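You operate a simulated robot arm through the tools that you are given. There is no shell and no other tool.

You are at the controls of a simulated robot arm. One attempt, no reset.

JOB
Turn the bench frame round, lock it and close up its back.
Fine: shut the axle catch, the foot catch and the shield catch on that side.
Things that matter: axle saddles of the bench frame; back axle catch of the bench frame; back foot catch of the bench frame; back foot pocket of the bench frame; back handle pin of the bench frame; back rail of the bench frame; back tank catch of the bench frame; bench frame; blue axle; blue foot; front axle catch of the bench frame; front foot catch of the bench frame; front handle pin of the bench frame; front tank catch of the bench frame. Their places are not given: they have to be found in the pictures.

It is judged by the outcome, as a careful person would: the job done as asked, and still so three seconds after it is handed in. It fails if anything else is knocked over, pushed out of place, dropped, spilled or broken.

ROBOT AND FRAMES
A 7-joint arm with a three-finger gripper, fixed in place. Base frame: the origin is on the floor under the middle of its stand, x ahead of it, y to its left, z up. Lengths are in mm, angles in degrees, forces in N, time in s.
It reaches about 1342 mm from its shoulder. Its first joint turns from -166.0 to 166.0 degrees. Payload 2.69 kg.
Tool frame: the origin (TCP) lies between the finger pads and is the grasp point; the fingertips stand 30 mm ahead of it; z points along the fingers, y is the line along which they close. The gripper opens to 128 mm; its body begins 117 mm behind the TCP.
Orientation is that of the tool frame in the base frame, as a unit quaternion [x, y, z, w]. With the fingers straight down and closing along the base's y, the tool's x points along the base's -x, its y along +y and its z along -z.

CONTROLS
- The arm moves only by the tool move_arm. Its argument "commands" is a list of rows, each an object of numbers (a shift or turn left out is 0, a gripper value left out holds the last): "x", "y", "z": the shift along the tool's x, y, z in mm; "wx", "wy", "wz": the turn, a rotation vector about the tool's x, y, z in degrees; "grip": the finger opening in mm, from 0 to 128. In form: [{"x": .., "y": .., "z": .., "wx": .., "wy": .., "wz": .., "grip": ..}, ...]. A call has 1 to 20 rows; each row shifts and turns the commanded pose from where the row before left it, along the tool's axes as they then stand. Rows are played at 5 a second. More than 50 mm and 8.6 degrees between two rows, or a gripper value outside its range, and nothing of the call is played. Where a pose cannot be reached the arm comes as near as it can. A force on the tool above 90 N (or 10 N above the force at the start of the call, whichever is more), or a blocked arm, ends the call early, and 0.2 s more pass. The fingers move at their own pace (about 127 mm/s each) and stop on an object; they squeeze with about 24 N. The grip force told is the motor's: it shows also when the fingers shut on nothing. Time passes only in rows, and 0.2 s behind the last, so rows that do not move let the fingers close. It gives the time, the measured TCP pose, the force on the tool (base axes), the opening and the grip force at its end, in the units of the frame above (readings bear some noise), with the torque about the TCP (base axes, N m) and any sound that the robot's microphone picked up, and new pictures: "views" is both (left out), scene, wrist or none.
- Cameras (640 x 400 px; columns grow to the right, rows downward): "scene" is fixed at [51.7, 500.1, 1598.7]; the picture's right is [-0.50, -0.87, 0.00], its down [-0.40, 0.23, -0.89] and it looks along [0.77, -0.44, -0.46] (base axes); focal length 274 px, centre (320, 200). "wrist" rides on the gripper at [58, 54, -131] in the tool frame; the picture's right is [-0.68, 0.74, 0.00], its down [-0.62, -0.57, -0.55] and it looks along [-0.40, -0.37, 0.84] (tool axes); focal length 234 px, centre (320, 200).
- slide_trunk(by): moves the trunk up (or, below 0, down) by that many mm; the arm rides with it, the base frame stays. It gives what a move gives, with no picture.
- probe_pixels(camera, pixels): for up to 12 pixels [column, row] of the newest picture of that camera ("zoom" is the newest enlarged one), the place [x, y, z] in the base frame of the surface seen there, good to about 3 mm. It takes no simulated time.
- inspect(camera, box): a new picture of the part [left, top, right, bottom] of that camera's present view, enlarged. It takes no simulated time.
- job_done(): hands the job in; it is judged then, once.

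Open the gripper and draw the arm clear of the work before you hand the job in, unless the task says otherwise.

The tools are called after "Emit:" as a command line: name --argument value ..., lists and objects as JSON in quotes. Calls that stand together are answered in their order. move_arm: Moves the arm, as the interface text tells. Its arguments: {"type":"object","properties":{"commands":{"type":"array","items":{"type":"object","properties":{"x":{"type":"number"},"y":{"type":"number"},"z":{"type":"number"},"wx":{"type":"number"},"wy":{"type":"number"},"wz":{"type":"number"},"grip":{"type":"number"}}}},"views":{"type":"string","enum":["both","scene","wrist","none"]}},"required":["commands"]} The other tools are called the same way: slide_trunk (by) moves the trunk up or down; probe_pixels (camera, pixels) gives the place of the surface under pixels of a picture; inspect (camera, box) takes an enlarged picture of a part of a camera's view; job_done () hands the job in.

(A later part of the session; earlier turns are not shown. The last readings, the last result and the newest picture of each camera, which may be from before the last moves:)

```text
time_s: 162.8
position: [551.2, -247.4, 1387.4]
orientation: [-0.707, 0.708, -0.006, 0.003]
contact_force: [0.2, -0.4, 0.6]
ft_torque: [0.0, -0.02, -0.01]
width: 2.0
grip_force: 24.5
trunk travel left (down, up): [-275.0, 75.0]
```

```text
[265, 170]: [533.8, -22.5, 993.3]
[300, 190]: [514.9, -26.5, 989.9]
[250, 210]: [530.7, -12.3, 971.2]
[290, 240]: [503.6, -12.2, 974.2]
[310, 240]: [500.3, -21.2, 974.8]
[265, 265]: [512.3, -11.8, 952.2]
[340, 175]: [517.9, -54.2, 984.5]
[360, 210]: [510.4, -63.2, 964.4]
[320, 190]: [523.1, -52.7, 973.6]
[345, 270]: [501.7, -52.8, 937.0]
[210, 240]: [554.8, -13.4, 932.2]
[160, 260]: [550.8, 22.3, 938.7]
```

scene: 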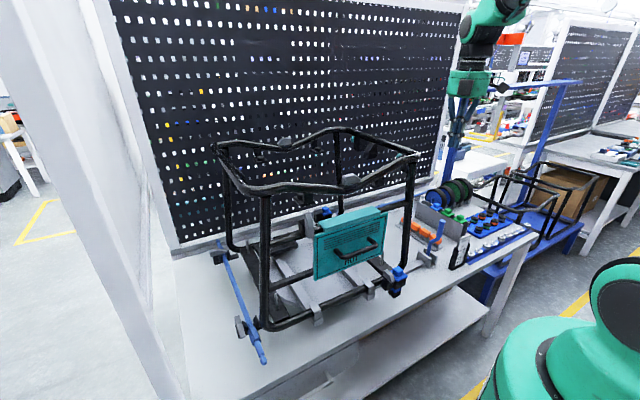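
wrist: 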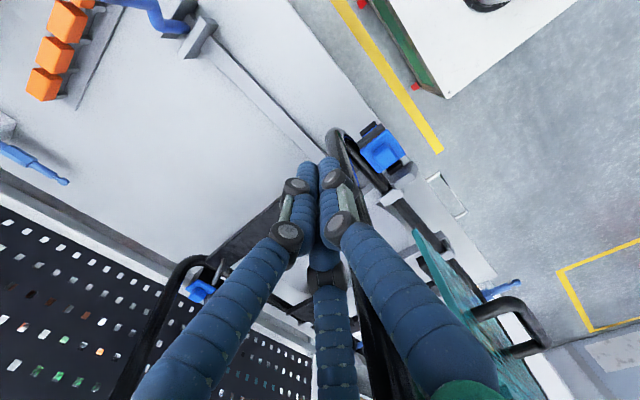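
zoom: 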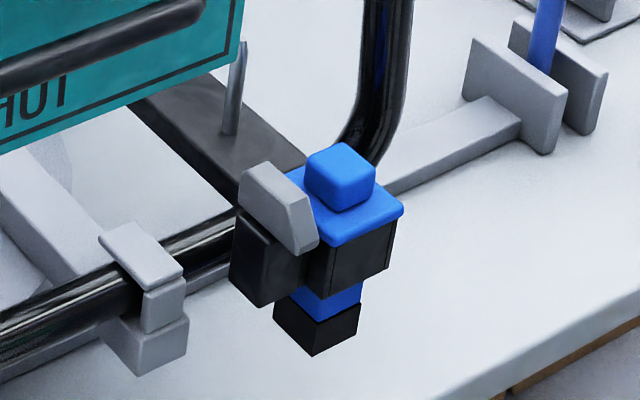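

The foot catch (grey) is around x 500–535, y −12…−30, z 968–993, next to the blue foot. Now I'll probe the shield catch and axle catch.

Emit:
inspect --camera "scene" --box '[295, 195, 365, 245]'

Emit:
probe_pixels --camera "zoom" --pixels '[[125, 150], [150, 150], [165, 200], [185, 260], [180, 300], [140, 250], [135, 310], [95, 230], [240, 230], [300, 250], [60, 310], [220, 265]]'

Emit:
inspect --camera "scene" --box '[220, 295, 300, 370]'

Emit:
probe_pixels --camera "zoom" --pixels '[[190, 120], [210, 115], [205, 160], [235, 220], [215, 230], [205, 200], [238, 165], [300, 130], [310, 165], [275, 190], [300, 225], [245, 200]]'

```text
8.00 times, centred on (330, 220) of scene
```

zoom: 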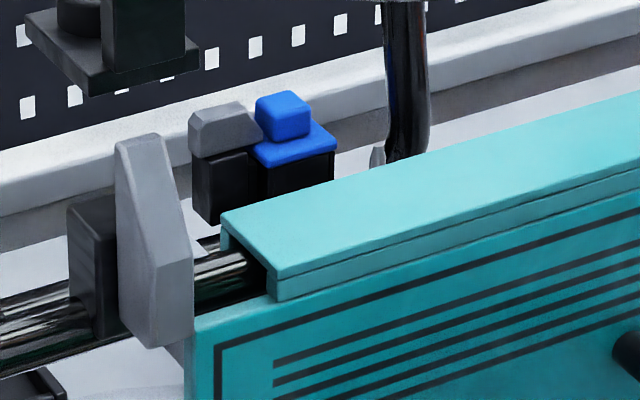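

```text
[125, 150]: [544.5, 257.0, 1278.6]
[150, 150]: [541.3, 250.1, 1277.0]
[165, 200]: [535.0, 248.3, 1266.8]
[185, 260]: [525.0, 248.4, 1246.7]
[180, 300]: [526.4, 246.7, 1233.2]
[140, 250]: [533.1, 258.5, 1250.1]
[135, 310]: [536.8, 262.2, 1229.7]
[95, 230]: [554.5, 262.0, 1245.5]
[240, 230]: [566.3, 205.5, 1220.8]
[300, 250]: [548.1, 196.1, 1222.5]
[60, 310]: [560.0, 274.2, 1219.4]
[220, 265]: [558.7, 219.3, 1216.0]
```

```text
5.33 times, centred on (260, 332) of scene
```

zoom: 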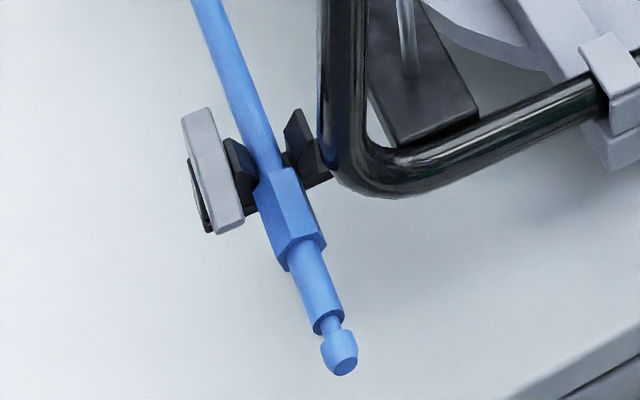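

```text
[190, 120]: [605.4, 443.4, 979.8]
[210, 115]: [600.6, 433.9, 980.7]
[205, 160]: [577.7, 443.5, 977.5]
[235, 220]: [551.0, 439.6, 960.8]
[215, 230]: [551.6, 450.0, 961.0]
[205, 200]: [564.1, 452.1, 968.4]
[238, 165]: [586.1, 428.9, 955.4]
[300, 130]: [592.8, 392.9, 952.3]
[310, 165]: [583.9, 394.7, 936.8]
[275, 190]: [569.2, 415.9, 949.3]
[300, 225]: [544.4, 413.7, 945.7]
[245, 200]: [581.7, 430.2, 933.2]
```

To understand the motion, I'll compare with the already shut front catches (now at the far side): far axle catch and far foot catch.

Emit:
inspect --camera "scene" --box '[200, 230, 250, 265]'

Emit:
probe_pixels --camera "zoom" --pixels '[[140, 170], [180, 150], [220, 160], [260, 150], [130, 210], [200, 200], [280, 180], [240, 190], [160, 240], [300, 260]]'

Emit:
inspect --camera "scene" --box '[310, 198, 345, 222]'

Emit:
probe_pixels --camera "zoom" --pixels '[[150, 150], [200, 130], [240, 170], [130, 200], [200, 210], [160, 260], [280, 100], [330, 140], [270, 200], [260, 250]]'

```text
11.43 times, centred on (225, 248) of scene
```

zoom: 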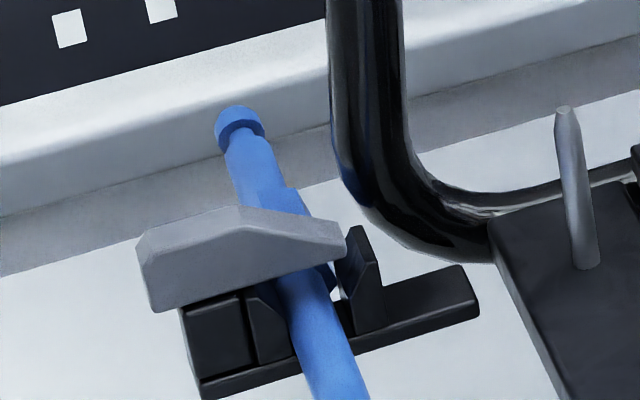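

```text
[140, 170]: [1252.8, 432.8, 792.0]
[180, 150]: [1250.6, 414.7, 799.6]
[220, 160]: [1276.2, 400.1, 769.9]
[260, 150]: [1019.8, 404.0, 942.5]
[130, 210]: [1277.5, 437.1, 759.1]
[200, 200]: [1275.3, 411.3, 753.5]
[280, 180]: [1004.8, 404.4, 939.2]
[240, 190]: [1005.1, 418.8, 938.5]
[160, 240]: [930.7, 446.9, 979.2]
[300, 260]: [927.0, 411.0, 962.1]
```

```text
16.00 times, centred on (328, 210) of scene
```

zoom: 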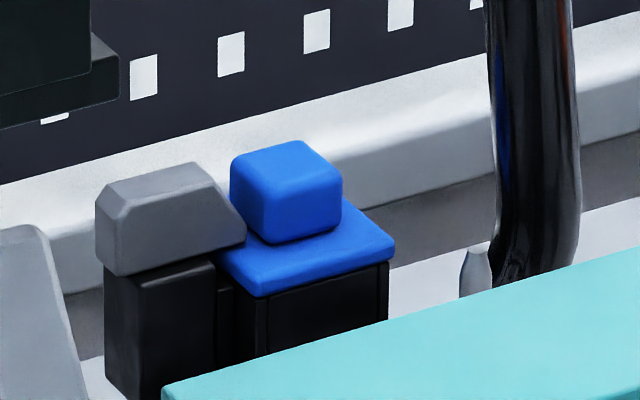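

```text
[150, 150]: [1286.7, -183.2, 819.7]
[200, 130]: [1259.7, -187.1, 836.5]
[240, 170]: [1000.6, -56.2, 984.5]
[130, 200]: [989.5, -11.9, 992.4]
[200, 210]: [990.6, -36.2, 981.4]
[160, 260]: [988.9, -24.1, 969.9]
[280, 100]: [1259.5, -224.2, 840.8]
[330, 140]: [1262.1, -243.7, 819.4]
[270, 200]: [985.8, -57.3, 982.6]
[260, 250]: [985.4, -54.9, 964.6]
```

All catches swing: the axle and foot catches pivot about a vertical axis at their thick end (tips now point toward the robot and must swing to −y), while the shield catch stands up and must fold toward −y. I'll use the single finger as a poker with yaw −90 (single finger on the +x side). Retracting and re-yawing now.

Emit:
move_arm --commands '[{"x": -33, "y": 25}, {"x": -33, "y": 25}, {"x": -33, "y": 25}, {"x": -33, "y": 25}, {"x": -33, "y": 25}, {"x": -33, "y": 25}, {"wz": 8.2}, {"wz": 8.2}, {"wz": 8.2}, {"wz": 8.2}, {"wz": 8.2}, {"wz": 8.2}, {"wz": 8.2}, {"wz": 8.2}, {"wz": 8.2}, {"wz": 8.2}, {"wz": 8.2}, {"wz": 8.2}, {"wz": 8.2}, {"wz": 8.2}]' --views "none"

Emit:
move_arm --commands '[{"wz": 8.2}, {"wz": 8.2}, {"wz": 8.2}, {"wz": 8.2}, {"wz": 8.2}, {"wz": 8.2}, {"wz": 8.2}, {"wz": 8.2}, {"grip": 128}, {}, {}]' --views "both"

```text
time_s: 167.0
position: [399.4, -49.2, 1386.3]
orientation: [0.216, 0.976, 0.0, 0.007]
contact_force: [0.0, 0.7, -0.1]
ft_torque: [0.01, 0.01, 0.03]
width: 2.1
grip_force: 24.1
trunk travel left (down, up): [-275.0, 75.0]
```

```text
time_s: 169.4
position: [400.8, -51.9, 1386.7]
orientation: [0.71, 0.704, 0.003, 0.005]
contact_force: [-0.3, -0.3, 0.2]
ft_torque: [0.01, 0.0, -0.04]
width: 128.0
grip_force: 0.0
trunk travel left (down, up): [-275.0, 75.0]
```

scene: 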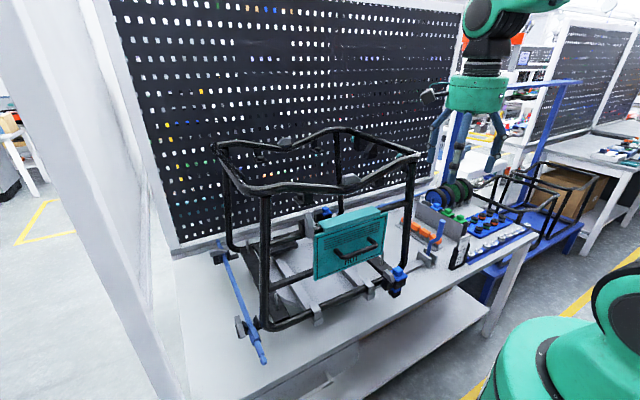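
wrist: 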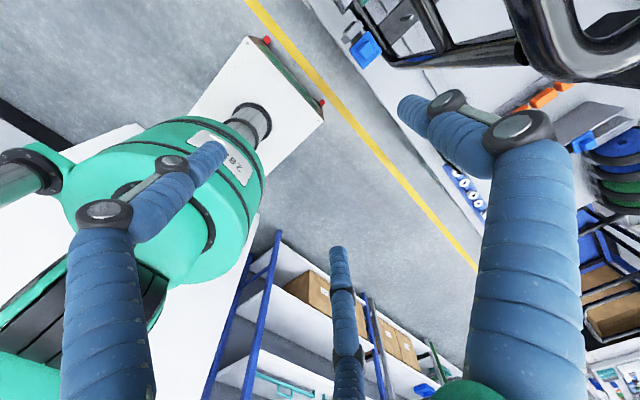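

I'll probe the single finger's tip (right finger in the wrist view) and the same in the scene view to calibrate the poker, and also the shield's handle.

Emit:
probe_pixels --camera "wrist" --pixels '[[402, 103], [407, 110], [415, 118], [403, 100], [425, 125], [338, 250], [215, 148]]'

Emit:
probe_pixels --camera "scene" --pixels '[[434, 178], [434, 165], [455, 172], [491, 168], [456, 160], [346, 256], [362, 250], [376, 242], [320, 265], [383, 225]]'

Emit:
inspect --camera "scene" --box '[420, 70, 530, 190]'

```text
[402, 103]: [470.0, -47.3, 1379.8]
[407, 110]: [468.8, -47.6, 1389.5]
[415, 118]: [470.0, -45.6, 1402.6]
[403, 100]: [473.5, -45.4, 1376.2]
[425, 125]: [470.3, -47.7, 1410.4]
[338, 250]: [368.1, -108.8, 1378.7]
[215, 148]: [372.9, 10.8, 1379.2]
```

```text
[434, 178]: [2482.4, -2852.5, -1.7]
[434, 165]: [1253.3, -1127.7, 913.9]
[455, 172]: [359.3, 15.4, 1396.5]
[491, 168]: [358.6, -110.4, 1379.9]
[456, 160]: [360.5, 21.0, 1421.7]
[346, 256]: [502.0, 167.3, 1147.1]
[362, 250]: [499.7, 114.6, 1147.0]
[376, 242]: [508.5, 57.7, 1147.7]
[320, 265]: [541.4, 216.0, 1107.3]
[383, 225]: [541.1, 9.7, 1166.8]
```

```text
3.33 times, centred on (475, 130) of scene
```

zoom: 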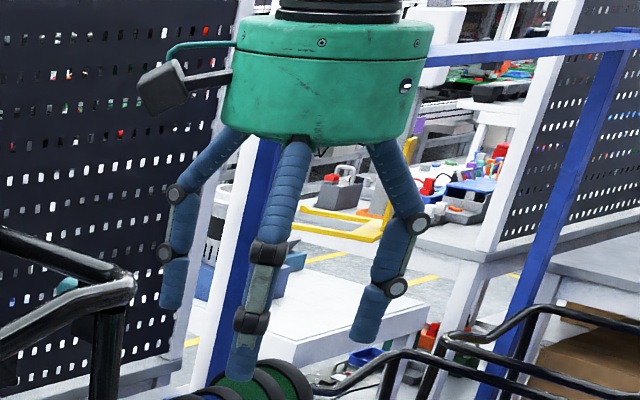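

The single finger is about 69–94 mm ahead (+x) of the TCP. Now I'll take a tight zoom on the foot catch and probe its corners precisely.

Emit:
inspect --camera "scene" --box '[375, 255, 420, 300]'

Emit:
probe_pixels --camera "zoom" --pixels '[[185, 105], [210, 95], [260, 130], [280, 150], [245, 160], [230, 150], [190, 150], [210, 180], [250, 210], [280, 220], [300, 200], [220, 250]]'

```text
8.89 times, centred on (398, 278) of scene
```

zoom: 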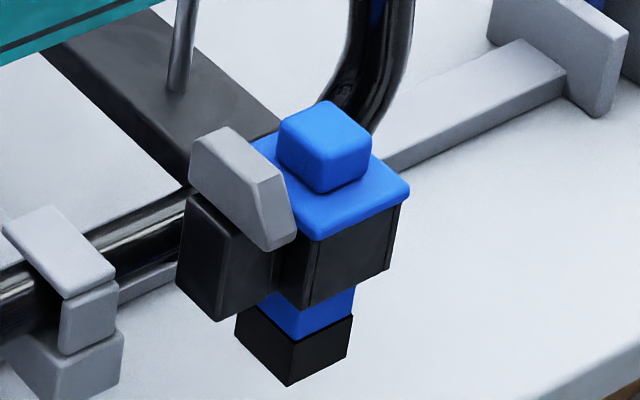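

```text
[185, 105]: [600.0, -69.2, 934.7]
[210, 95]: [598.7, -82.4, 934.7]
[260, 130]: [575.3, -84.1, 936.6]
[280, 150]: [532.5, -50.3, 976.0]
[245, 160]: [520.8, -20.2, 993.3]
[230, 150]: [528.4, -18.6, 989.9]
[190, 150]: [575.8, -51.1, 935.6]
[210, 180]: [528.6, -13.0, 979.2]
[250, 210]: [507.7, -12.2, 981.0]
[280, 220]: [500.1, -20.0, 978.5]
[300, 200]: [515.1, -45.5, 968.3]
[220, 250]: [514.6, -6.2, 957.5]
```

The catch geometry is clear. I need the single finger's exact tip location; it's the left finger in the scene view with its tip near (430,161). Probing it.

Emit:
probe_pixels --camera "scene" --pixels '[[430, 161], [429, 158], [431, 155], [428, 150], [432, 150], [434, 150], [430, 145], [427, 160], [432, 161]]'

```text
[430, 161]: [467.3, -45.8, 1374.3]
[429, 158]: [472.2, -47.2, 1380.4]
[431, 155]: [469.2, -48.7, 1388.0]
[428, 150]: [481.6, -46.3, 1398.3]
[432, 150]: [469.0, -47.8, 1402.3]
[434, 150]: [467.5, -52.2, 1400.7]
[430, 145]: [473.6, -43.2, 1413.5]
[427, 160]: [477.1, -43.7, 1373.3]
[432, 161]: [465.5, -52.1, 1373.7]
```

The single finger's tip is about (+74,+2,−17) from the TCP. I'll bring it down to the +y side of the foot catch's tip, stopping a bit high first to check.

Emit:
move_arm --commands '[{"x": 6.2, "y": 2.2, "z": 35}, {"x": 6.2, "y": 2.2, "z": 35}, {"x": 6.2, "y": 2.2, "z": 35}, {"x": 6.2, "y": 2.2, "z": 35}, {"x": 6.2, "y": 2.2, "z": 35}, {"x": 6.2, "y": 2.2, "z": 35}, {"x": 6.2, "y": 2.2, "z": 35}, {"x": 6.2, "y": 2.2, "z": 35}, {"x": 6.2, "y": 2.2, "z": 35}, {"x": 6.2, "y": 2.2, "z": 35}, {}]' --views "scene"

Emit:
inspect --camera "scene" --box '[370, 220, 450, 300]'

```text
time_s: 171.8
position: [429.0, 8.0, 1035.9]
orientation: [0.71, 0.704, 0.003, 0.006]
contact_force: [0.6, 0.2, 0.0]
ft_torque: [0.0, 0.09, -0.01]
width: 127.8
grip_force: 0.1
trunk travel left (down, up): [-275.0, 75.0]
```

scene: 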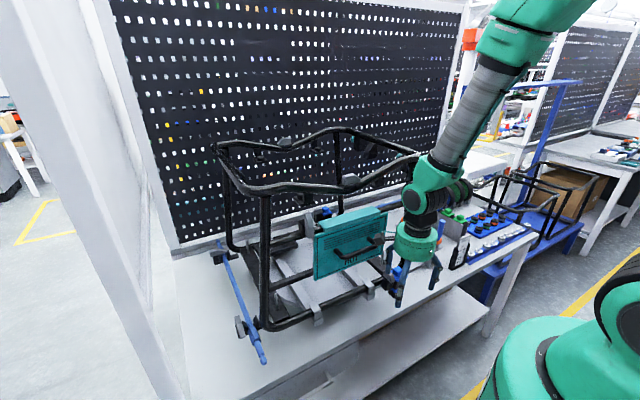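

```text
5.00 times, centred on (410, 260) of scene
```

zoom: 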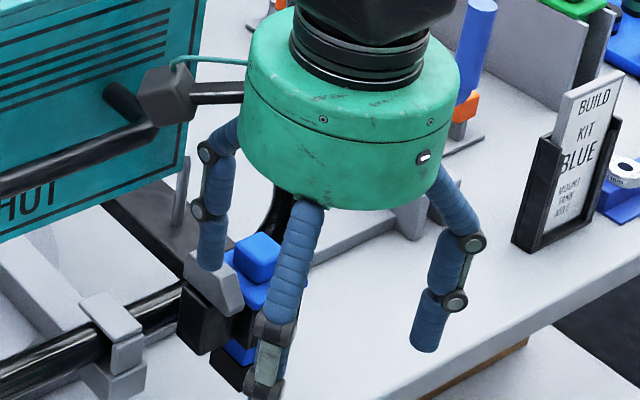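

The wrist camera housing is close to the shield's handle, so before lowering I'll rotate the yaw to −60°, which swings the housing away, keeping the finger above the catch zone.

Emit:
move_arm --commands '[{"x": -10}, {"x": -10}, {"wz": -7.5}, {"wz": -7.5}, {"wz": -7.5}, {"wz": -7.5}, {}]' --views "scene"

Emit:
inspect --camera "scene" --box '[370, 220, 450, 300]'

```text
time_s: 173.4
position: [426.9, -12.2, 1037.5]
orientation: [0.503, 0.864, 0.002, 0.006]
contact_force: [0.2, -0.2, 0.1]
ft_torque: [0.04, -0.01, 0.0]
width: 128.0
grip_force: 0.0
trunk travel left (down, up): [-275.0, 75.0]
```

scene: 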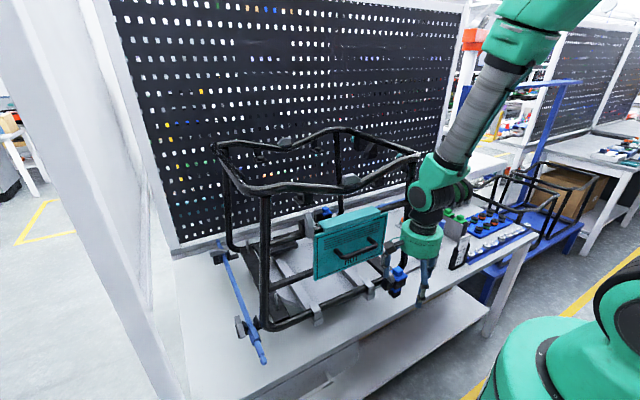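

```text
5.00 times, centred on (410, 260) of scene
```

zoom: 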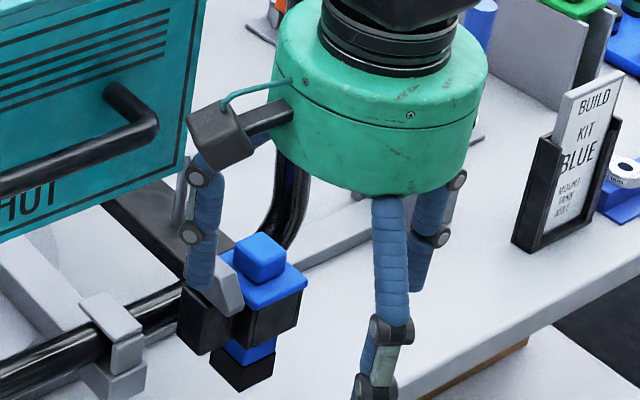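

I'll probe the fingertip and the catch to get the relative offset.

Emit:
probe_pixels --camera "zoom" --pixels '[[200, 285], [195, 275], [207, 275], [200, 265], [192, 285], [230, 285], [228, 300], [235, 310], [225, 268]]'

```text
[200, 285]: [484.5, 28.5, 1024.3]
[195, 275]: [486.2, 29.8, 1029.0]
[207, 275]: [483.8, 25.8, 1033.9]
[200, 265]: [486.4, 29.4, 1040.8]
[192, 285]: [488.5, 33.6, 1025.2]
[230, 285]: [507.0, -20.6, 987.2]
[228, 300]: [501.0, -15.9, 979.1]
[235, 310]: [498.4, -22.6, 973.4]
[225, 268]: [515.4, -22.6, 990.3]
```

Fingertip centre is at about (492,24), tip bottom z≈1020. I'll lower it 46 mm and move next to the catch's +y face.

Emit:
move_arm --commands '[{"z": 16}, {"z": 15}, {"z": 15}, {"x": -7.8, "y": -0.4}, {"x": -7.8, "y": -0.4}, {}]' --views "scene"

Emit:
inspect --camera "scene" --box '[370, 230, 430, 300]'

```text
time_s: 174.8
position: [434.5, -27.3, 990.5]
orientation: [0.503, 0.864, 0.002, 0.005]
contact_force: [-0.4, 0.0, 0.0]
ft_torque: [0.0, -0.01, 0.04]
width: 128.0
grip_force: 0.1
trunk travel left (down, up): [-275.0, 75.0]
```

scene: 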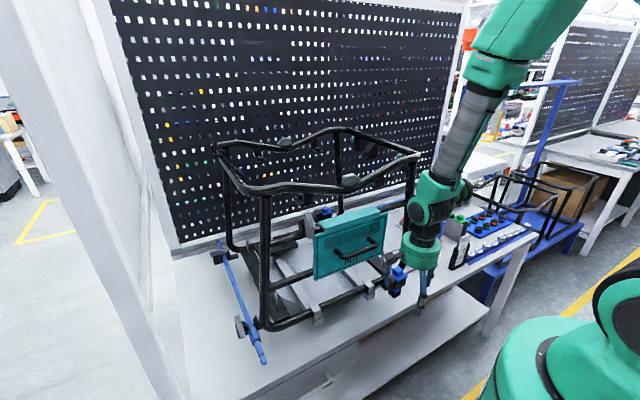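

```text
5.71 times, centred on (400, 265) of scene
```

zoom: 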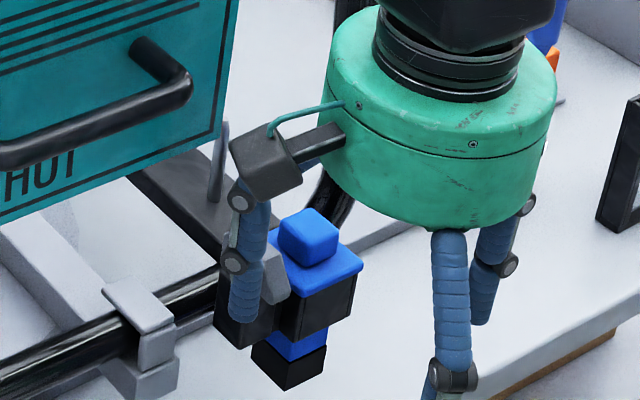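

The finger is beside the catch. I'll probe the tip, then sweep −y in small steps.

Emit:
probe_pixels --camera "zoom" --pixels '[[243, 312], [240, 300], [252, 300], [243, 290], [268, 285], [272, 300], [262, 260]]'

Emit:
move_arm --commands '[{"x": -4.35, "y": -2.47}, {"x": -4.35, "y": -2.47}, {"x": -4.35, "y": -2.47}, {}]' --views "scene"

Emit:
inspect --camera "scene" --box '[370, 230, 430, 300]'

```text
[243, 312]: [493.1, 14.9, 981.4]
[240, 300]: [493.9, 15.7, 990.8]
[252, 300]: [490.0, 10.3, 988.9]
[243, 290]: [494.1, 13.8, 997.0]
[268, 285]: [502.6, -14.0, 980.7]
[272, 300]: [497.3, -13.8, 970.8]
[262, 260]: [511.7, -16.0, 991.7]
```

```text
time_s: 175.8
position: [435.2, -40.1, 990.4]
orientation: [0.503, 0.864, 0.001, 0.006]
contact_force: [0.3, 0.6, 0.2]
ft_torque: [-0.01, 0.01, -0.02]
width: 127.9
grip_force: 0.0
trunk travel left (down, up): [-275.0, 75.0]
```

scene: 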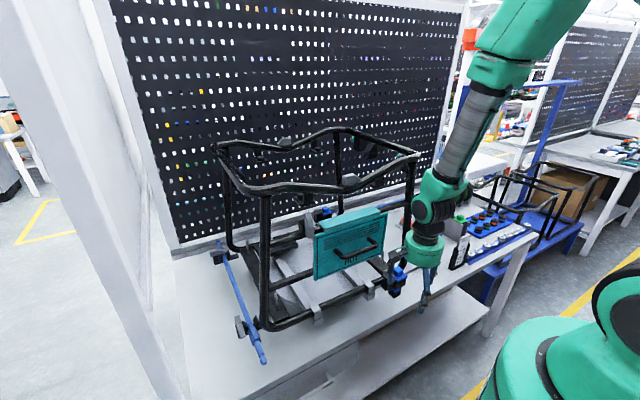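

```text
5.71 times, centred on (400, 265) of scene
```

zoom: 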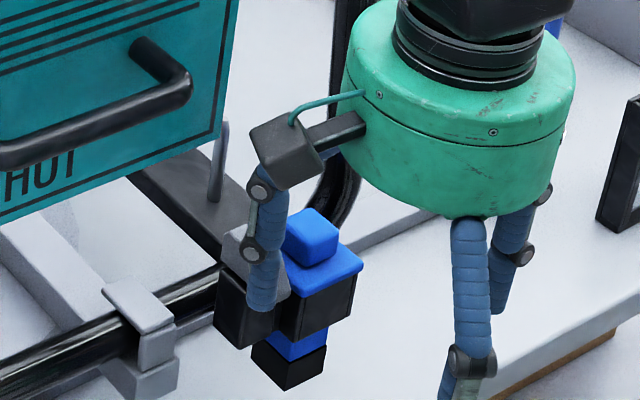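

Just about in contact. Continuing −y.

Emit:
move_arm --commands '[{"x": -3.5, "y": -2}, {"x": -3.5, "y": -2}, {}]' --views "none"

Emit:
move_arm --commands '[{"x": -3.5, "y": -2}, {"x": -3.5, "y": -2}, {}]' --views "scene"

Emit:
inspect --camera "scene" --box '[370, 230, 430, 300]'

```text
time_s: 176.6
position: [434.9, -48.5, 991.8]
orientation: [0.504, 0.864, 0.001, 0.005]
contact_force: [0.2, 0.4, 0.1]
ft_torque: [0.0, 0.01, 0.05]
width: 127.9
grip_force: 0.0
trunk travel left (down, up): [-275.0, 75.0]
```

```text
time_s: 177.4
position: [434.7, -57.4, 992.5]
orientation: [0.504, 0.864, 0.002, 0.007]
contact_force: [-0.5, 0.1, 0.0]
ft_torque: [0.01, -0.01, 0.01]
width: 128.1
grip_force: 0.1
trunk travel left (down, up): [-275.0, 75.0]
```

scene: 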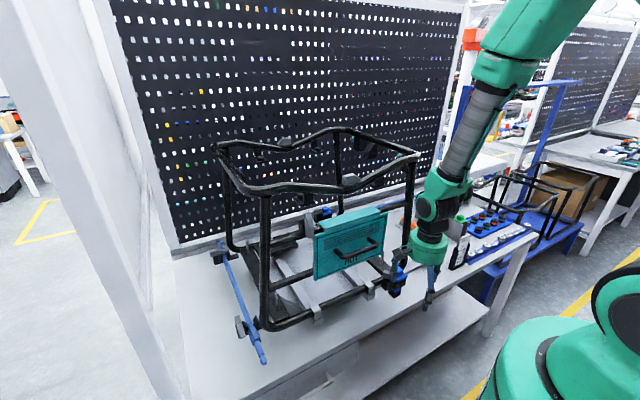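

```text
5.71 times, centred on (400, 265) of scene
```

zoom: 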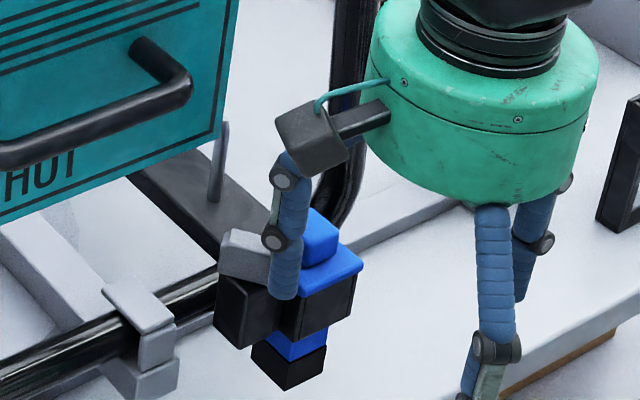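

The catch has swung round. I'll back the finger off toward the robot and look at the catch's state.

Emit:
move_arm --commands '[{"x": 10, "y": -17}, {"x": 10, "y": -17}, {"x": 10, "y": -17}, {"x": 10, "y": -17}, {}]' --views "scene"

Emit:
inspect --camera "scene" --box '[375, 250, 425, 300]'

```text
time_s: 178.6
position: [353.7, -53.1, 990.1]
orientation: [0.504, 0.864, 0.002, 0.006]
contact_force: [-1.6, 0.6, 1.9]
ft_torque: [-0.01, -0.03, 0.01]
width: 127.9
grip_force: 0.0
trunk travel left (down, up): [-275.0, 75.0]
```

scene: 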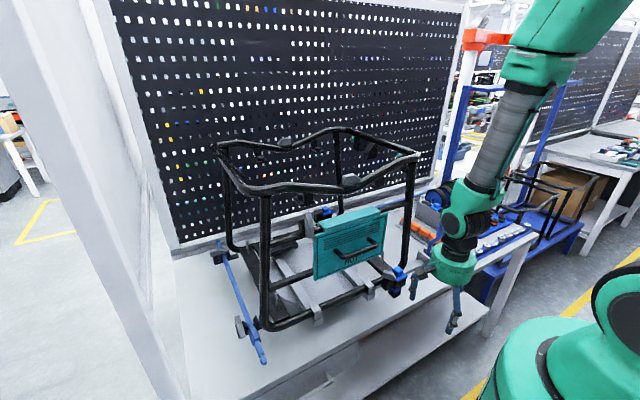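

```text
8.00 times, centred on (400, 275) of scene
```

zoom: 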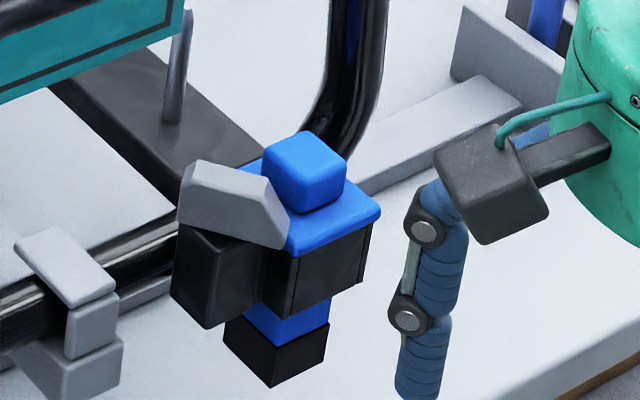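

It looks only partly swung (roughly halfway). I'll probe the face to determine its angle.

Emit:
probe_pixels --camera "zoom" --pixels '[[190, 210], [210, 215], [230, 220], [250, 225], [270, 235], [280, 240], [200, 170], [240, 180], [285, 225]]'

```text
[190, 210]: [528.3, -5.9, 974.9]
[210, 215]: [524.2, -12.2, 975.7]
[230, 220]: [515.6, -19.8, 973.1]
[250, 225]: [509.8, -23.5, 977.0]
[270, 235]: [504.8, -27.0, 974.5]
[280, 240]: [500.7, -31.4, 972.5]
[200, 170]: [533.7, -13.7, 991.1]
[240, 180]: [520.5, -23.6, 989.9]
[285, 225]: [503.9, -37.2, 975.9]
```

The catch's face points at ≈223° (needs 270°), pivot ≈(525,−20). I'll push again from the −x side along an arc ending at about (511,−30), short of the blue cube.

Emit:
move_arm --commands '[{"x": -16.9, "y": 31.8}, {"x": -16.9, "y": 31.8}, {"x": -4.7, "y": 4.2}, {"x": -4.7, "y": 4.2}, {}]' --views "none"

Emit:
move_arm --commands '[{"x": -4, "y": 0}, {"x": -4, "y": 0}, {"x": -2.8, "y": 0.8}, {"x": -2.8, "y": 0.8}, {}]' --views "scene"

Emit:
inspect --camera "scene" --box '[375, 250, 425, 300]'

```text
time_s: 179.8
position: [441.2, -57.8, 992.0]
orientation: [0.503, 0.864, 0.001, 0.006]
contact_force: [0.1, -0.1, 0.2]
ft_torque: [0.02, 0.01, 0.01]
width: 128.0
grip_force: 0.1
trunk travel left (down, up): [-275.0, 75.0]
```

```text
time_s: 181.0
position: [448.3, -68.2, 992.0]
orientation: [0.504, 0.864, 0.001, 0.005]
contact_force: [-1.5, 0.3, -0.3]
ft_torque: [-0.01, 0.02, 0.07]
width: 127.5
grip_force: 0.1
trunk travel left (down, up): [-275.0, 75.0]
```

scene: 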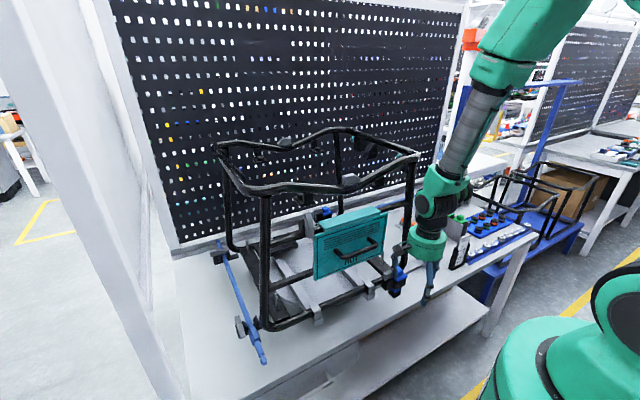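

```text
8.00 times, centred on (400, 275) of scene
```

zoom: 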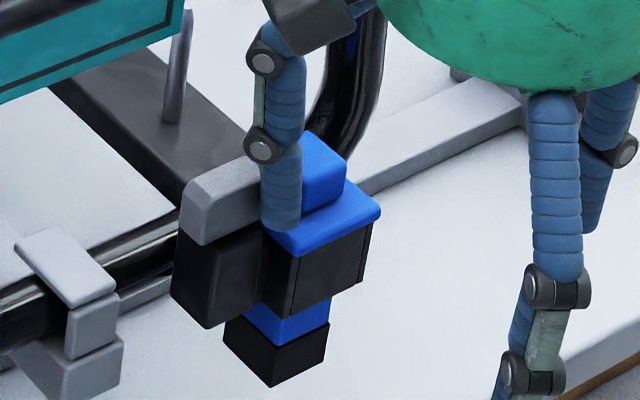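

The catch now looks almost along y. Probing its face angle, then a little more +x push.

Emit:
probe_pixels --camera "zoom" --pixels '[[195, 220], [210, 215], [225, 212], [240, 208], [250, 205], [205, 175], [235, 165]]'

Emit:
move_arm --commands '[{"x": -1.5, "y": 2.6}, {"x": -1.5, "y": 2.6}, {}]' --views "none"

```text
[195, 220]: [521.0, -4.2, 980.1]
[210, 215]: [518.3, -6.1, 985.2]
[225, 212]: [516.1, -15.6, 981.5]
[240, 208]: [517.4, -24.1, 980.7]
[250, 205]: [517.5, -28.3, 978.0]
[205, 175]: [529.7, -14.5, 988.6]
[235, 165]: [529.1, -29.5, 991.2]
```

```text
time_s: 181.8
position: [453.5, -68.6, 990.9]
orientation: [0.504, 0.864, 0.002, 0.007]
contact_force: [-1.8, -1.1, 1.0]
ft_torque: [0.0, -0.02, -0.01]
width: 128.8
grip_force: 0.1
trunk travel left (down, up): [-275.0, 75.0]
```

The face is at x≈517 along y, i.e. fully across. One more gentle push to make sure it's home, then back off.

Emit:
move_arm --commands '[{"x": -1.5, "y": 2.6}, {"x": -1.5, "y": 2.6}, {}]' --views "none"

Emit:
move_arm --commands '[{"x": 10, "y": -17}, {"x": 10, "y": -17}, {"x": 10, "y": -17}, {"x": 10, "y": -17}, {"x": 10, "y": -17}, {}]' --views "scene"

Emit:
inspect --camera "scene" --box '[375, 250, 425, 300]'

```text
time_s: 182.6
position: [459.7, -70.3, 991.0]
orientation: [0.503, 0.864, 0.002, 0.006]
contact_force: [-2.0, -0.7, -0.3]
ft_torque: [0.01, -0.03, 0.05]
width: 128.2
grip_force: 0.2
trunk travel left (down, up): [-275.0, 75.0]
```

```text
time_s: 184.0
position: [360.7, -68.6, 990.4]
orientation: [0.504, 0.864, 0.001, 0.007]
contact_force: [0.4, 0.1, -0.5]
ft_torque: [0.02, -0.03, -0.02]
width: 128.1
grip_force: 0.1
trunk travel left (down, up): [-275.0, 75.0]
```

scene: 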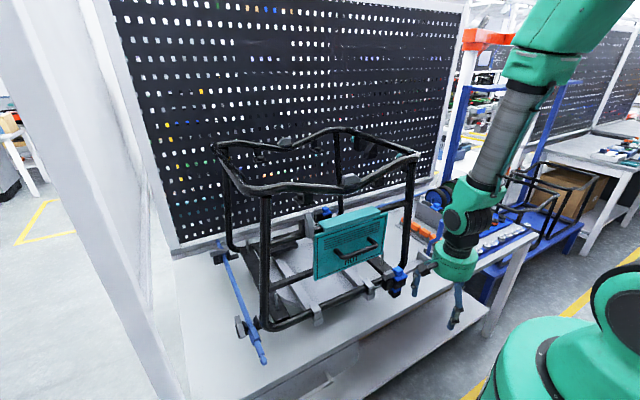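

```text
8.00 times, centred on (400, 275) of scene
```

zoom: 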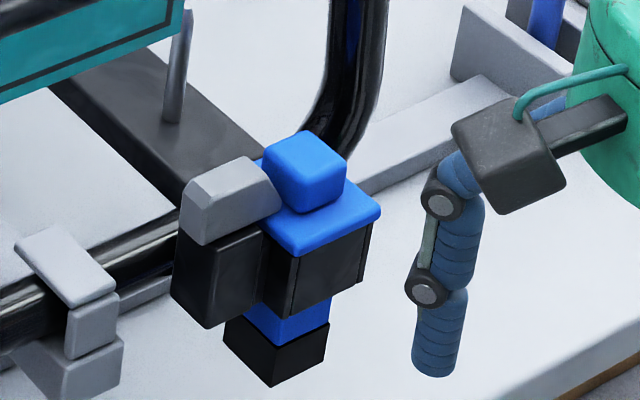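

The catch now lies across toward the blue foot, just like the shut far-side one. I'll probe its face for the final angle.

Emit:
probe_pixels --camera "zoom" --pixels '[[192, 225], [205, 220], [220, 215], [240, 210], [260, 205], [275, 203], [215, 180], [245, 170], [262, 165]]'

```text
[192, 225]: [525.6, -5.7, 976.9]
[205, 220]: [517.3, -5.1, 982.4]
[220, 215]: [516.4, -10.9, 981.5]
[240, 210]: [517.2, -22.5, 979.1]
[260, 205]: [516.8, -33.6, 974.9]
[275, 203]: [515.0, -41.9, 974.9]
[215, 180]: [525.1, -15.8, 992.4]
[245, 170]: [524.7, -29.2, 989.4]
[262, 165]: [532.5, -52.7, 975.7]
```

The foot catch is shut (face at ≈267–270°, matching the far one). Next the shield catch (upright at y≈255, z 1225–1280, folds toward −y). I'll rise, move left, and tilt the gripper 20° so the finger leads and clears the top rail.

Emit:
move_arm --commands '[{"z": -41.4}, {"z": -41.4}, {"z": -41.4}, {"z": -41.4}, {"z": -41.4}, {"z": -41.4}, {"z": -41.4}, {"x": 34.5, "y": 19.6}, {"x": 34.5, "y": 19.6}, {"x": 34.5, "y": 19.6}, {"x": 34.5, "y": 19.6}, {"x": 34.5, "y": 19.6}, {"x": 34.5, "y": 19.6}, {"x": 34.5, "y": 19.6}, {"x": 34.5, "y": 19.6}, {"wx": -5.8, "wy": -3.3}, {"wx": -5.8, "wy": -3.3}, {"wx": -5.8, "wy": -3.3}, {}]' --views "both"

```text
time_s: 188.0
position: [358.1, 253.6, 1280.4]
orientation: [0.495, 0.85, 0.089, 0.158]
contact_force: [-0.5, 0.7, 0.6]
ft_torque: [0.02, -0.04, -0.01]
width: 128.2
grip_force: 0.0
trunk travel left (down, up): [-275.0, 75.0]
```

scene: 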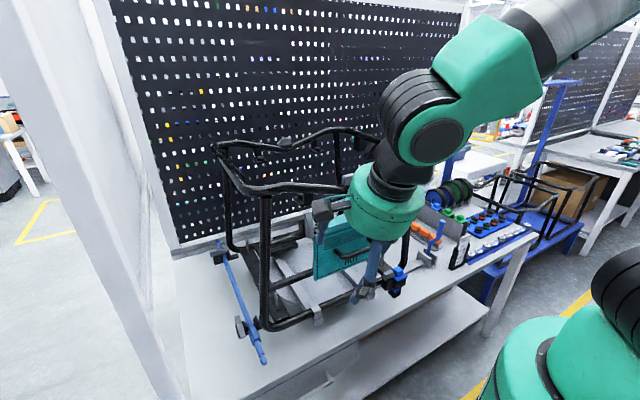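
wrist: 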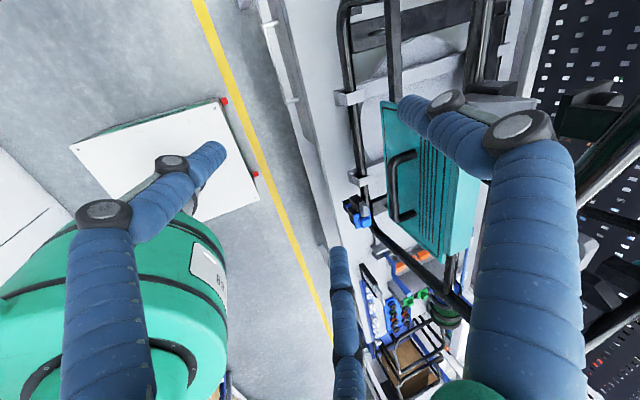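

The finger should now be at about (424,290,1286). I'll advance to roughly (530,285,1258), just to the +y side of the upright shield catch, and look.

Emit:
move_arm --commands '[{"x": -12.0, "y": 18.8, "z": 15.5}, {"x": -12.0, "y": 18.8, "z": 15.5}, {"x": -12.0, "y": 18.8, "z": 15.5}, {"x": -12.0, "y": 18.8, "z": 15.5}, {}]' --views "both"

Emit:
inspect --camera "scene" --box '[270, 180, 370, 260]'

```text
time_s: 189.2
position: [464.0, 247.4, 1253.9]
orientation: [0.496, 0.85, 0.089, 0.157]
contact_force: [0.2, 0.3, -0.1]
ft_torque: [0.01, 0.01, 0.0]
width: 128.0
grip_force: 0.1
trunk travel left (down, up): [-275.0, 75.0]
```

scene: 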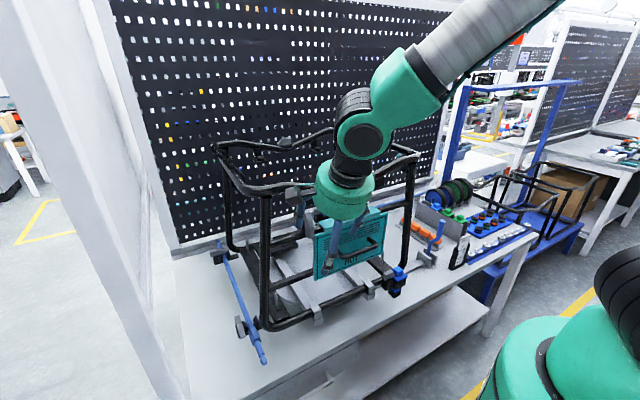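
wrist: 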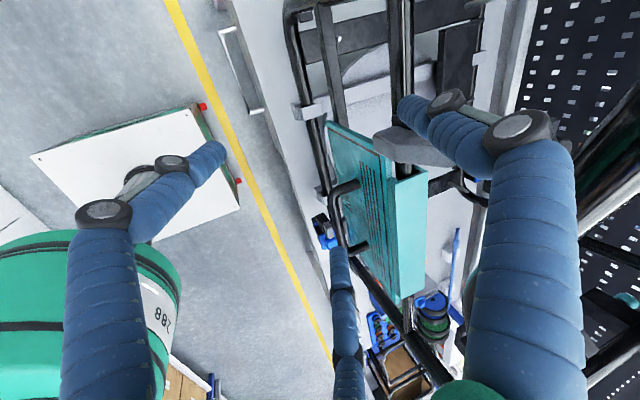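

```text
5.00 times, centred on (320, 220) of scene
```

zoom: 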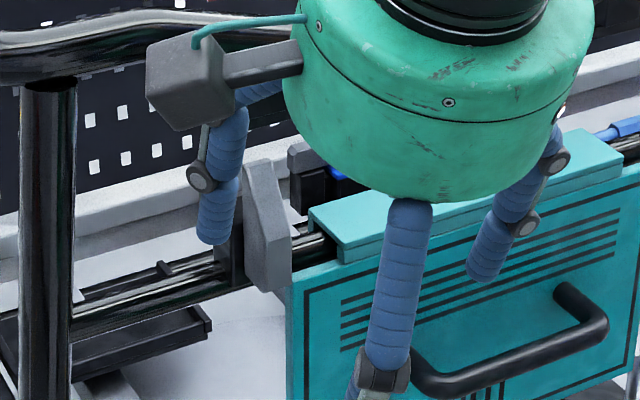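

The finger tip (zoom (212,235)) is just left of the upright grey catch (zoom (260,230)). I'll probe both.

Emit:
probe_pixels --camera "zoom" --pixels '[[212, 238], [205, 225], [222, 225], [212, 215], [250, 180], [268, 180], [280, 240], [255, 270], [245, 220], [262, 220]]'

```text
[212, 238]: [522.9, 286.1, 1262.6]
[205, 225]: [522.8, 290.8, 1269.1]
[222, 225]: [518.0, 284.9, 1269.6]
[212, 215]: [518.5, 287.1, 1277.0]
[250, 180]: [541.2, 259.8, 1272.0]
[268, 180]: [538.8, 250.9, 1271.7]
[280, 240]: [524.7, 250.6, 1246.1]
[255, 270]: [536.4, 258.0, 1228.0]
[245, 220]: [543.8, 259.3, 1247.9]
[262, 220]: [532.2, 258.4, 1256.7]
```

Finger centre ≈(530,283,1260); the catch's +y face is at y≈259. I'll move a little forward and then push −y in 6 mm steps.

Emit:
move_arm --commands '[{"x": -2.4, "y": 4.3, "z": 3.9}, {"x": -5.2, "y": -2.95}, {"x": -5.2, "y": -2.95}, {"x": -5.2, "y": -2.95}, {"x": -5.2, "y": -2.95}, {}]' --views "scene"

Emit:
inspect --camera "scene" --box '[270, 180, 370, 260]'

```text
time_s: 190.6
position: [468.5, 230.7, 1251.2]
orientation: [0.493, 0.851, 0.089, 0.158]
contact_force: [-12.9, 67.3, -3.3]
ft_torque: [-0.7, 0.44, 4.67]
width: 128.3
grip_force: 0.0
trunk travel left (down, up): [-275.0, 75.0]
```

scene: 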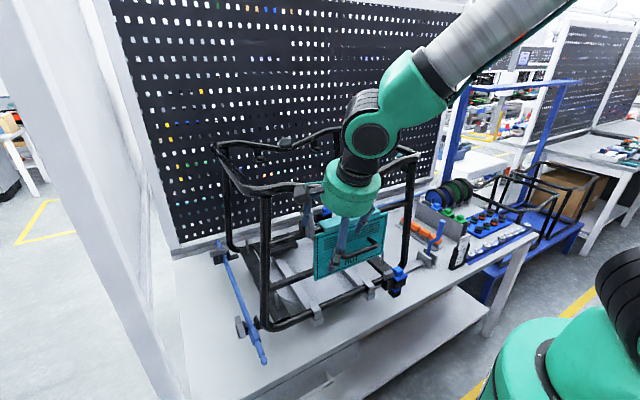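

```text
5.00 times, centred on (320, 220) of scene
```

zoom: 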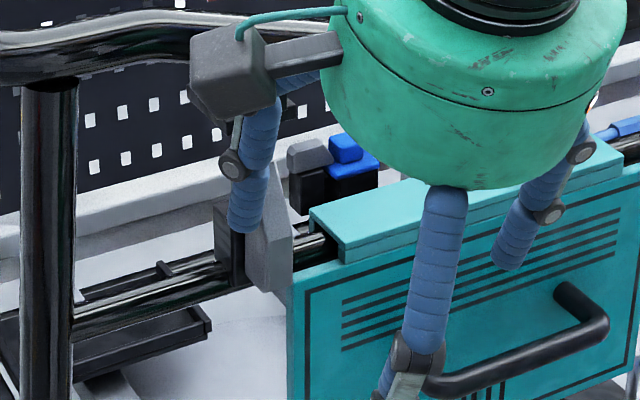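

The catch resists 67 N, so this isn't the right motion or I'm pressing something rigid. I'll back off immediately and take a closer look at this catch.

Emit:
move_arm --commands '[{"x": 5.2, "y": 2.95}, {"x": 5.2, "y": 2.95}, {"x": 5.2, "y": 2.95}, {"x": 5.2, "y": 2.95}, {}]' --views "both"

Emit:
inspect --camera "scene" --box '[300, 195, 350, 235]'

Emit:
inspect --camera "wrist" --box '[340, 90, 460, 200]'

```text
time_s: 191.8
position: [469.2, 247.5, 1252.2]
orientation: [0.496, 0.85, 0.088, 0.157]
contact_force: [-0.4, -0.3, -0.6]
ft_torque: [-0.02, 0.02, -0.01]
width: 127.9
grip_force: 0.1
trunk travel left (down, up): [-275.0, 75.0]
```

scene: 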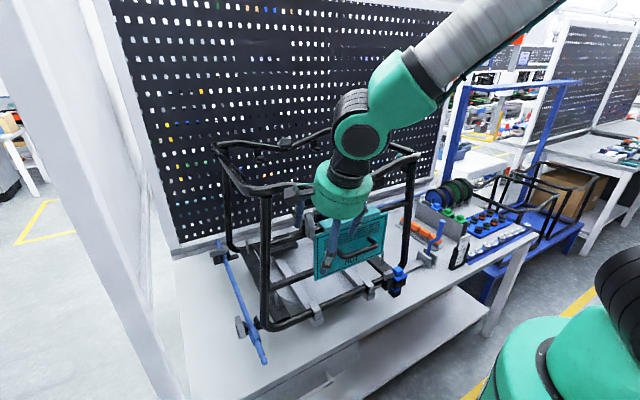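
wrist: 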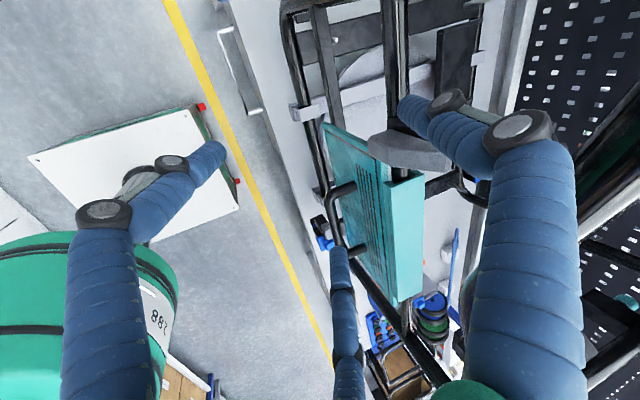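

```text
10.00 times, centred on (325, 215) of scene
```

zoom: 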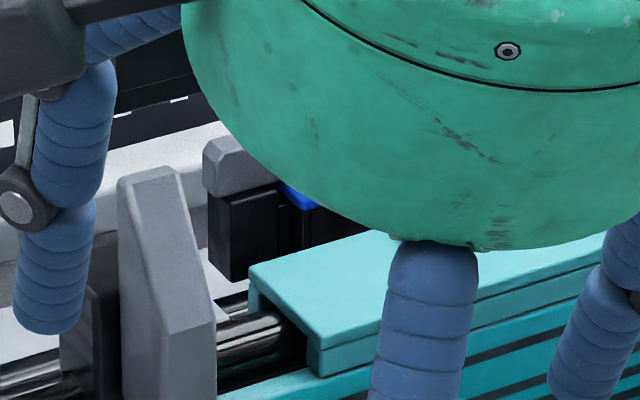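

```text
3.64 times, centred on (400, 145) of wrist
```

zoom: 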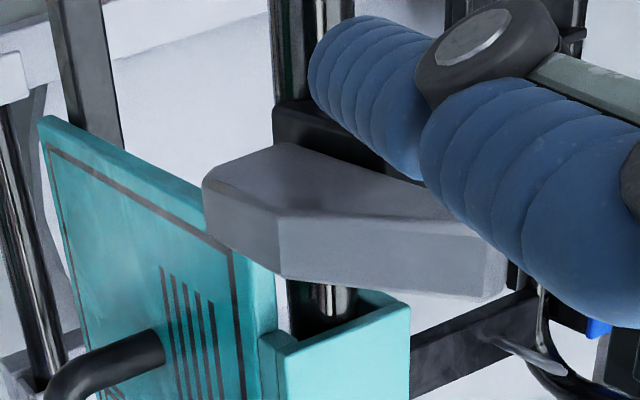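

In the wrist close-up the catch and its black block are visible. I'll probe the block and the catch's edges to determine the hinge axis.

Emit:
inspect --camera "wrist" --box '[360, 105, 440, 185]'

Emit:
probe_pixels --camera "wrist" --pixels '[[369, 120], [373, 126], [380, 128], [368, 130], [388, 134], [375, 140], [395, 140], [365, 148], [378, 155], [400, 160], [420, 165], [425, 155]]'

```text
5.00 times, centred on (400, 145) of wrist
```

zoom: 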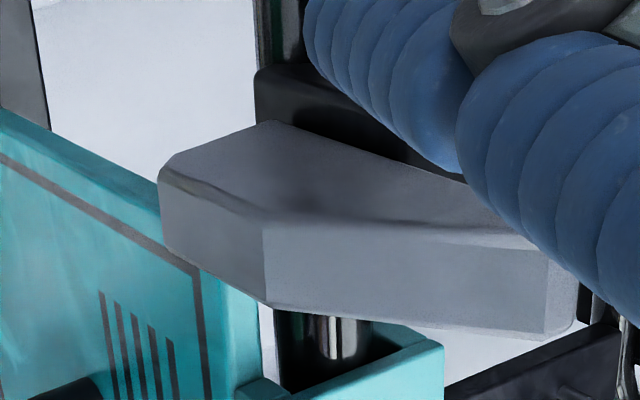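

```text
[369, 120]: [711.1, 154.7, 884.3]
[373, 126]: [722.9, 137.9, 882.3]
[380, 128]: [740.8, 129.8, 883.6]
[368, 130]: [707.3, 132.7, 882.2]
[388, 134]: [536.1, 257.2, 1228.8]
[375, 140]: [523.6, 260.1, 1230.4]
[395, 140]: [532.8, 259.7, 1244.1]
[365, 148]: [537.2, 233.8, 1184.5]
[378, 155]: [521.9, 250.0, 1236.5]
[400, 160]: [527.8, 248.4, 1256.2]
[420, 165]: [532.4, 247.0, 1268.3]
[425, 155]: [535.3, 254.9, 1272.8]
```

Emit:
probe_pixels --camera "zoom" --pixels '[[275, 95], [300, 80], [320, 115], [350, 130], [400, 150], [430, 165], [265, 80], [310, 330], [345, 335], [420, 360], [300, 180], [400, 210]]'

```text
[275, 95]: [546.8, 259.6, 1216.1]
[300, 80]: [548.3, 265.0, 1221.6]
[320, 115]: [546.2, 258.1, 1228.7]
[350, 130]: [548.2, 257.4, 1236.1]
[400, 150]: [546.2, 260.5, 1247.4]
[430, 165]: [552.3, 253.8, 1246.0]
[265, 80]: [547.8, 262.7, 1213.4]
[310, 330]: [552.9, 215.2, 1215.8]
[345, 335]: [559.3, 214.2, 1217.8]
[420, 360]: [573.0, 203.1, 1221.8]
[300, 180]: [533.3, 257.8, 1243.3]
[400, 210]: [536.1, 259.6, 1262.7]
```

The block's front face is at x≈547 with the wedge flat against it, so the hinge axis is along x and the wedge should fold to −y. I'll retry higher up on the wedge (more leverage) with very small steps.

Emit:
move_arm --commands '[{"x": -2, "y": 3.6, "z": -11.3}, {"x": -5.2, "y": -2.95}, {"x": -5.2, "y": -2.95}, {}]' --views "none"

Emit:
move_arm --commands '[{"x": -2.6, "y": -1.5}, {}]' --views "none"

Emit:
move_arm --commands '[{"x": -2.6, "y": -1.5}, {}]' --views "scene"

```text
time_s: 192.8
position: [469.5, 234.9, 1264.4]
orientation: [0.495, 0.85, 0.089, 0.157]
contact_force: [-0.4, -0.4, 1.0]
ft_torque: [0.01, 0.01, -0.03]
width: 127.9
grip_force: 0.1
trunk travel left (down, up): [-275.0, 75.0]
```

```text
time_s: 193.4
position: [469.7, 231.4, 1264.4]
orientation: [0.495, 0.85, 0.088, 0.157]
contact_force: [0.3, -0.6, -0.4]
ft_torque: [0.07, 0.01, -0.02]
width: 128.1
grip_force: 0.1
trunk travel left (down, up): [-275.0, 75.0]
```

```text
time_s: 194.0
position: [469.2, 230.4, 1262.6]
orientation: [0.495, 0.85, 0.088, 0.157]
contact_force: [-1.2, 5.6, 1.0]
ft_torque: [-0.02, -0.1, 0.33]
width: 128.0
grip_force: 0.1
trunk travel left (down, up): [-275.0, 75.0]
```

scene: 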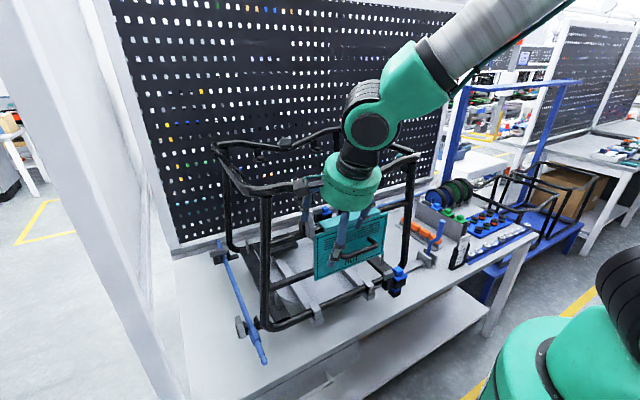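

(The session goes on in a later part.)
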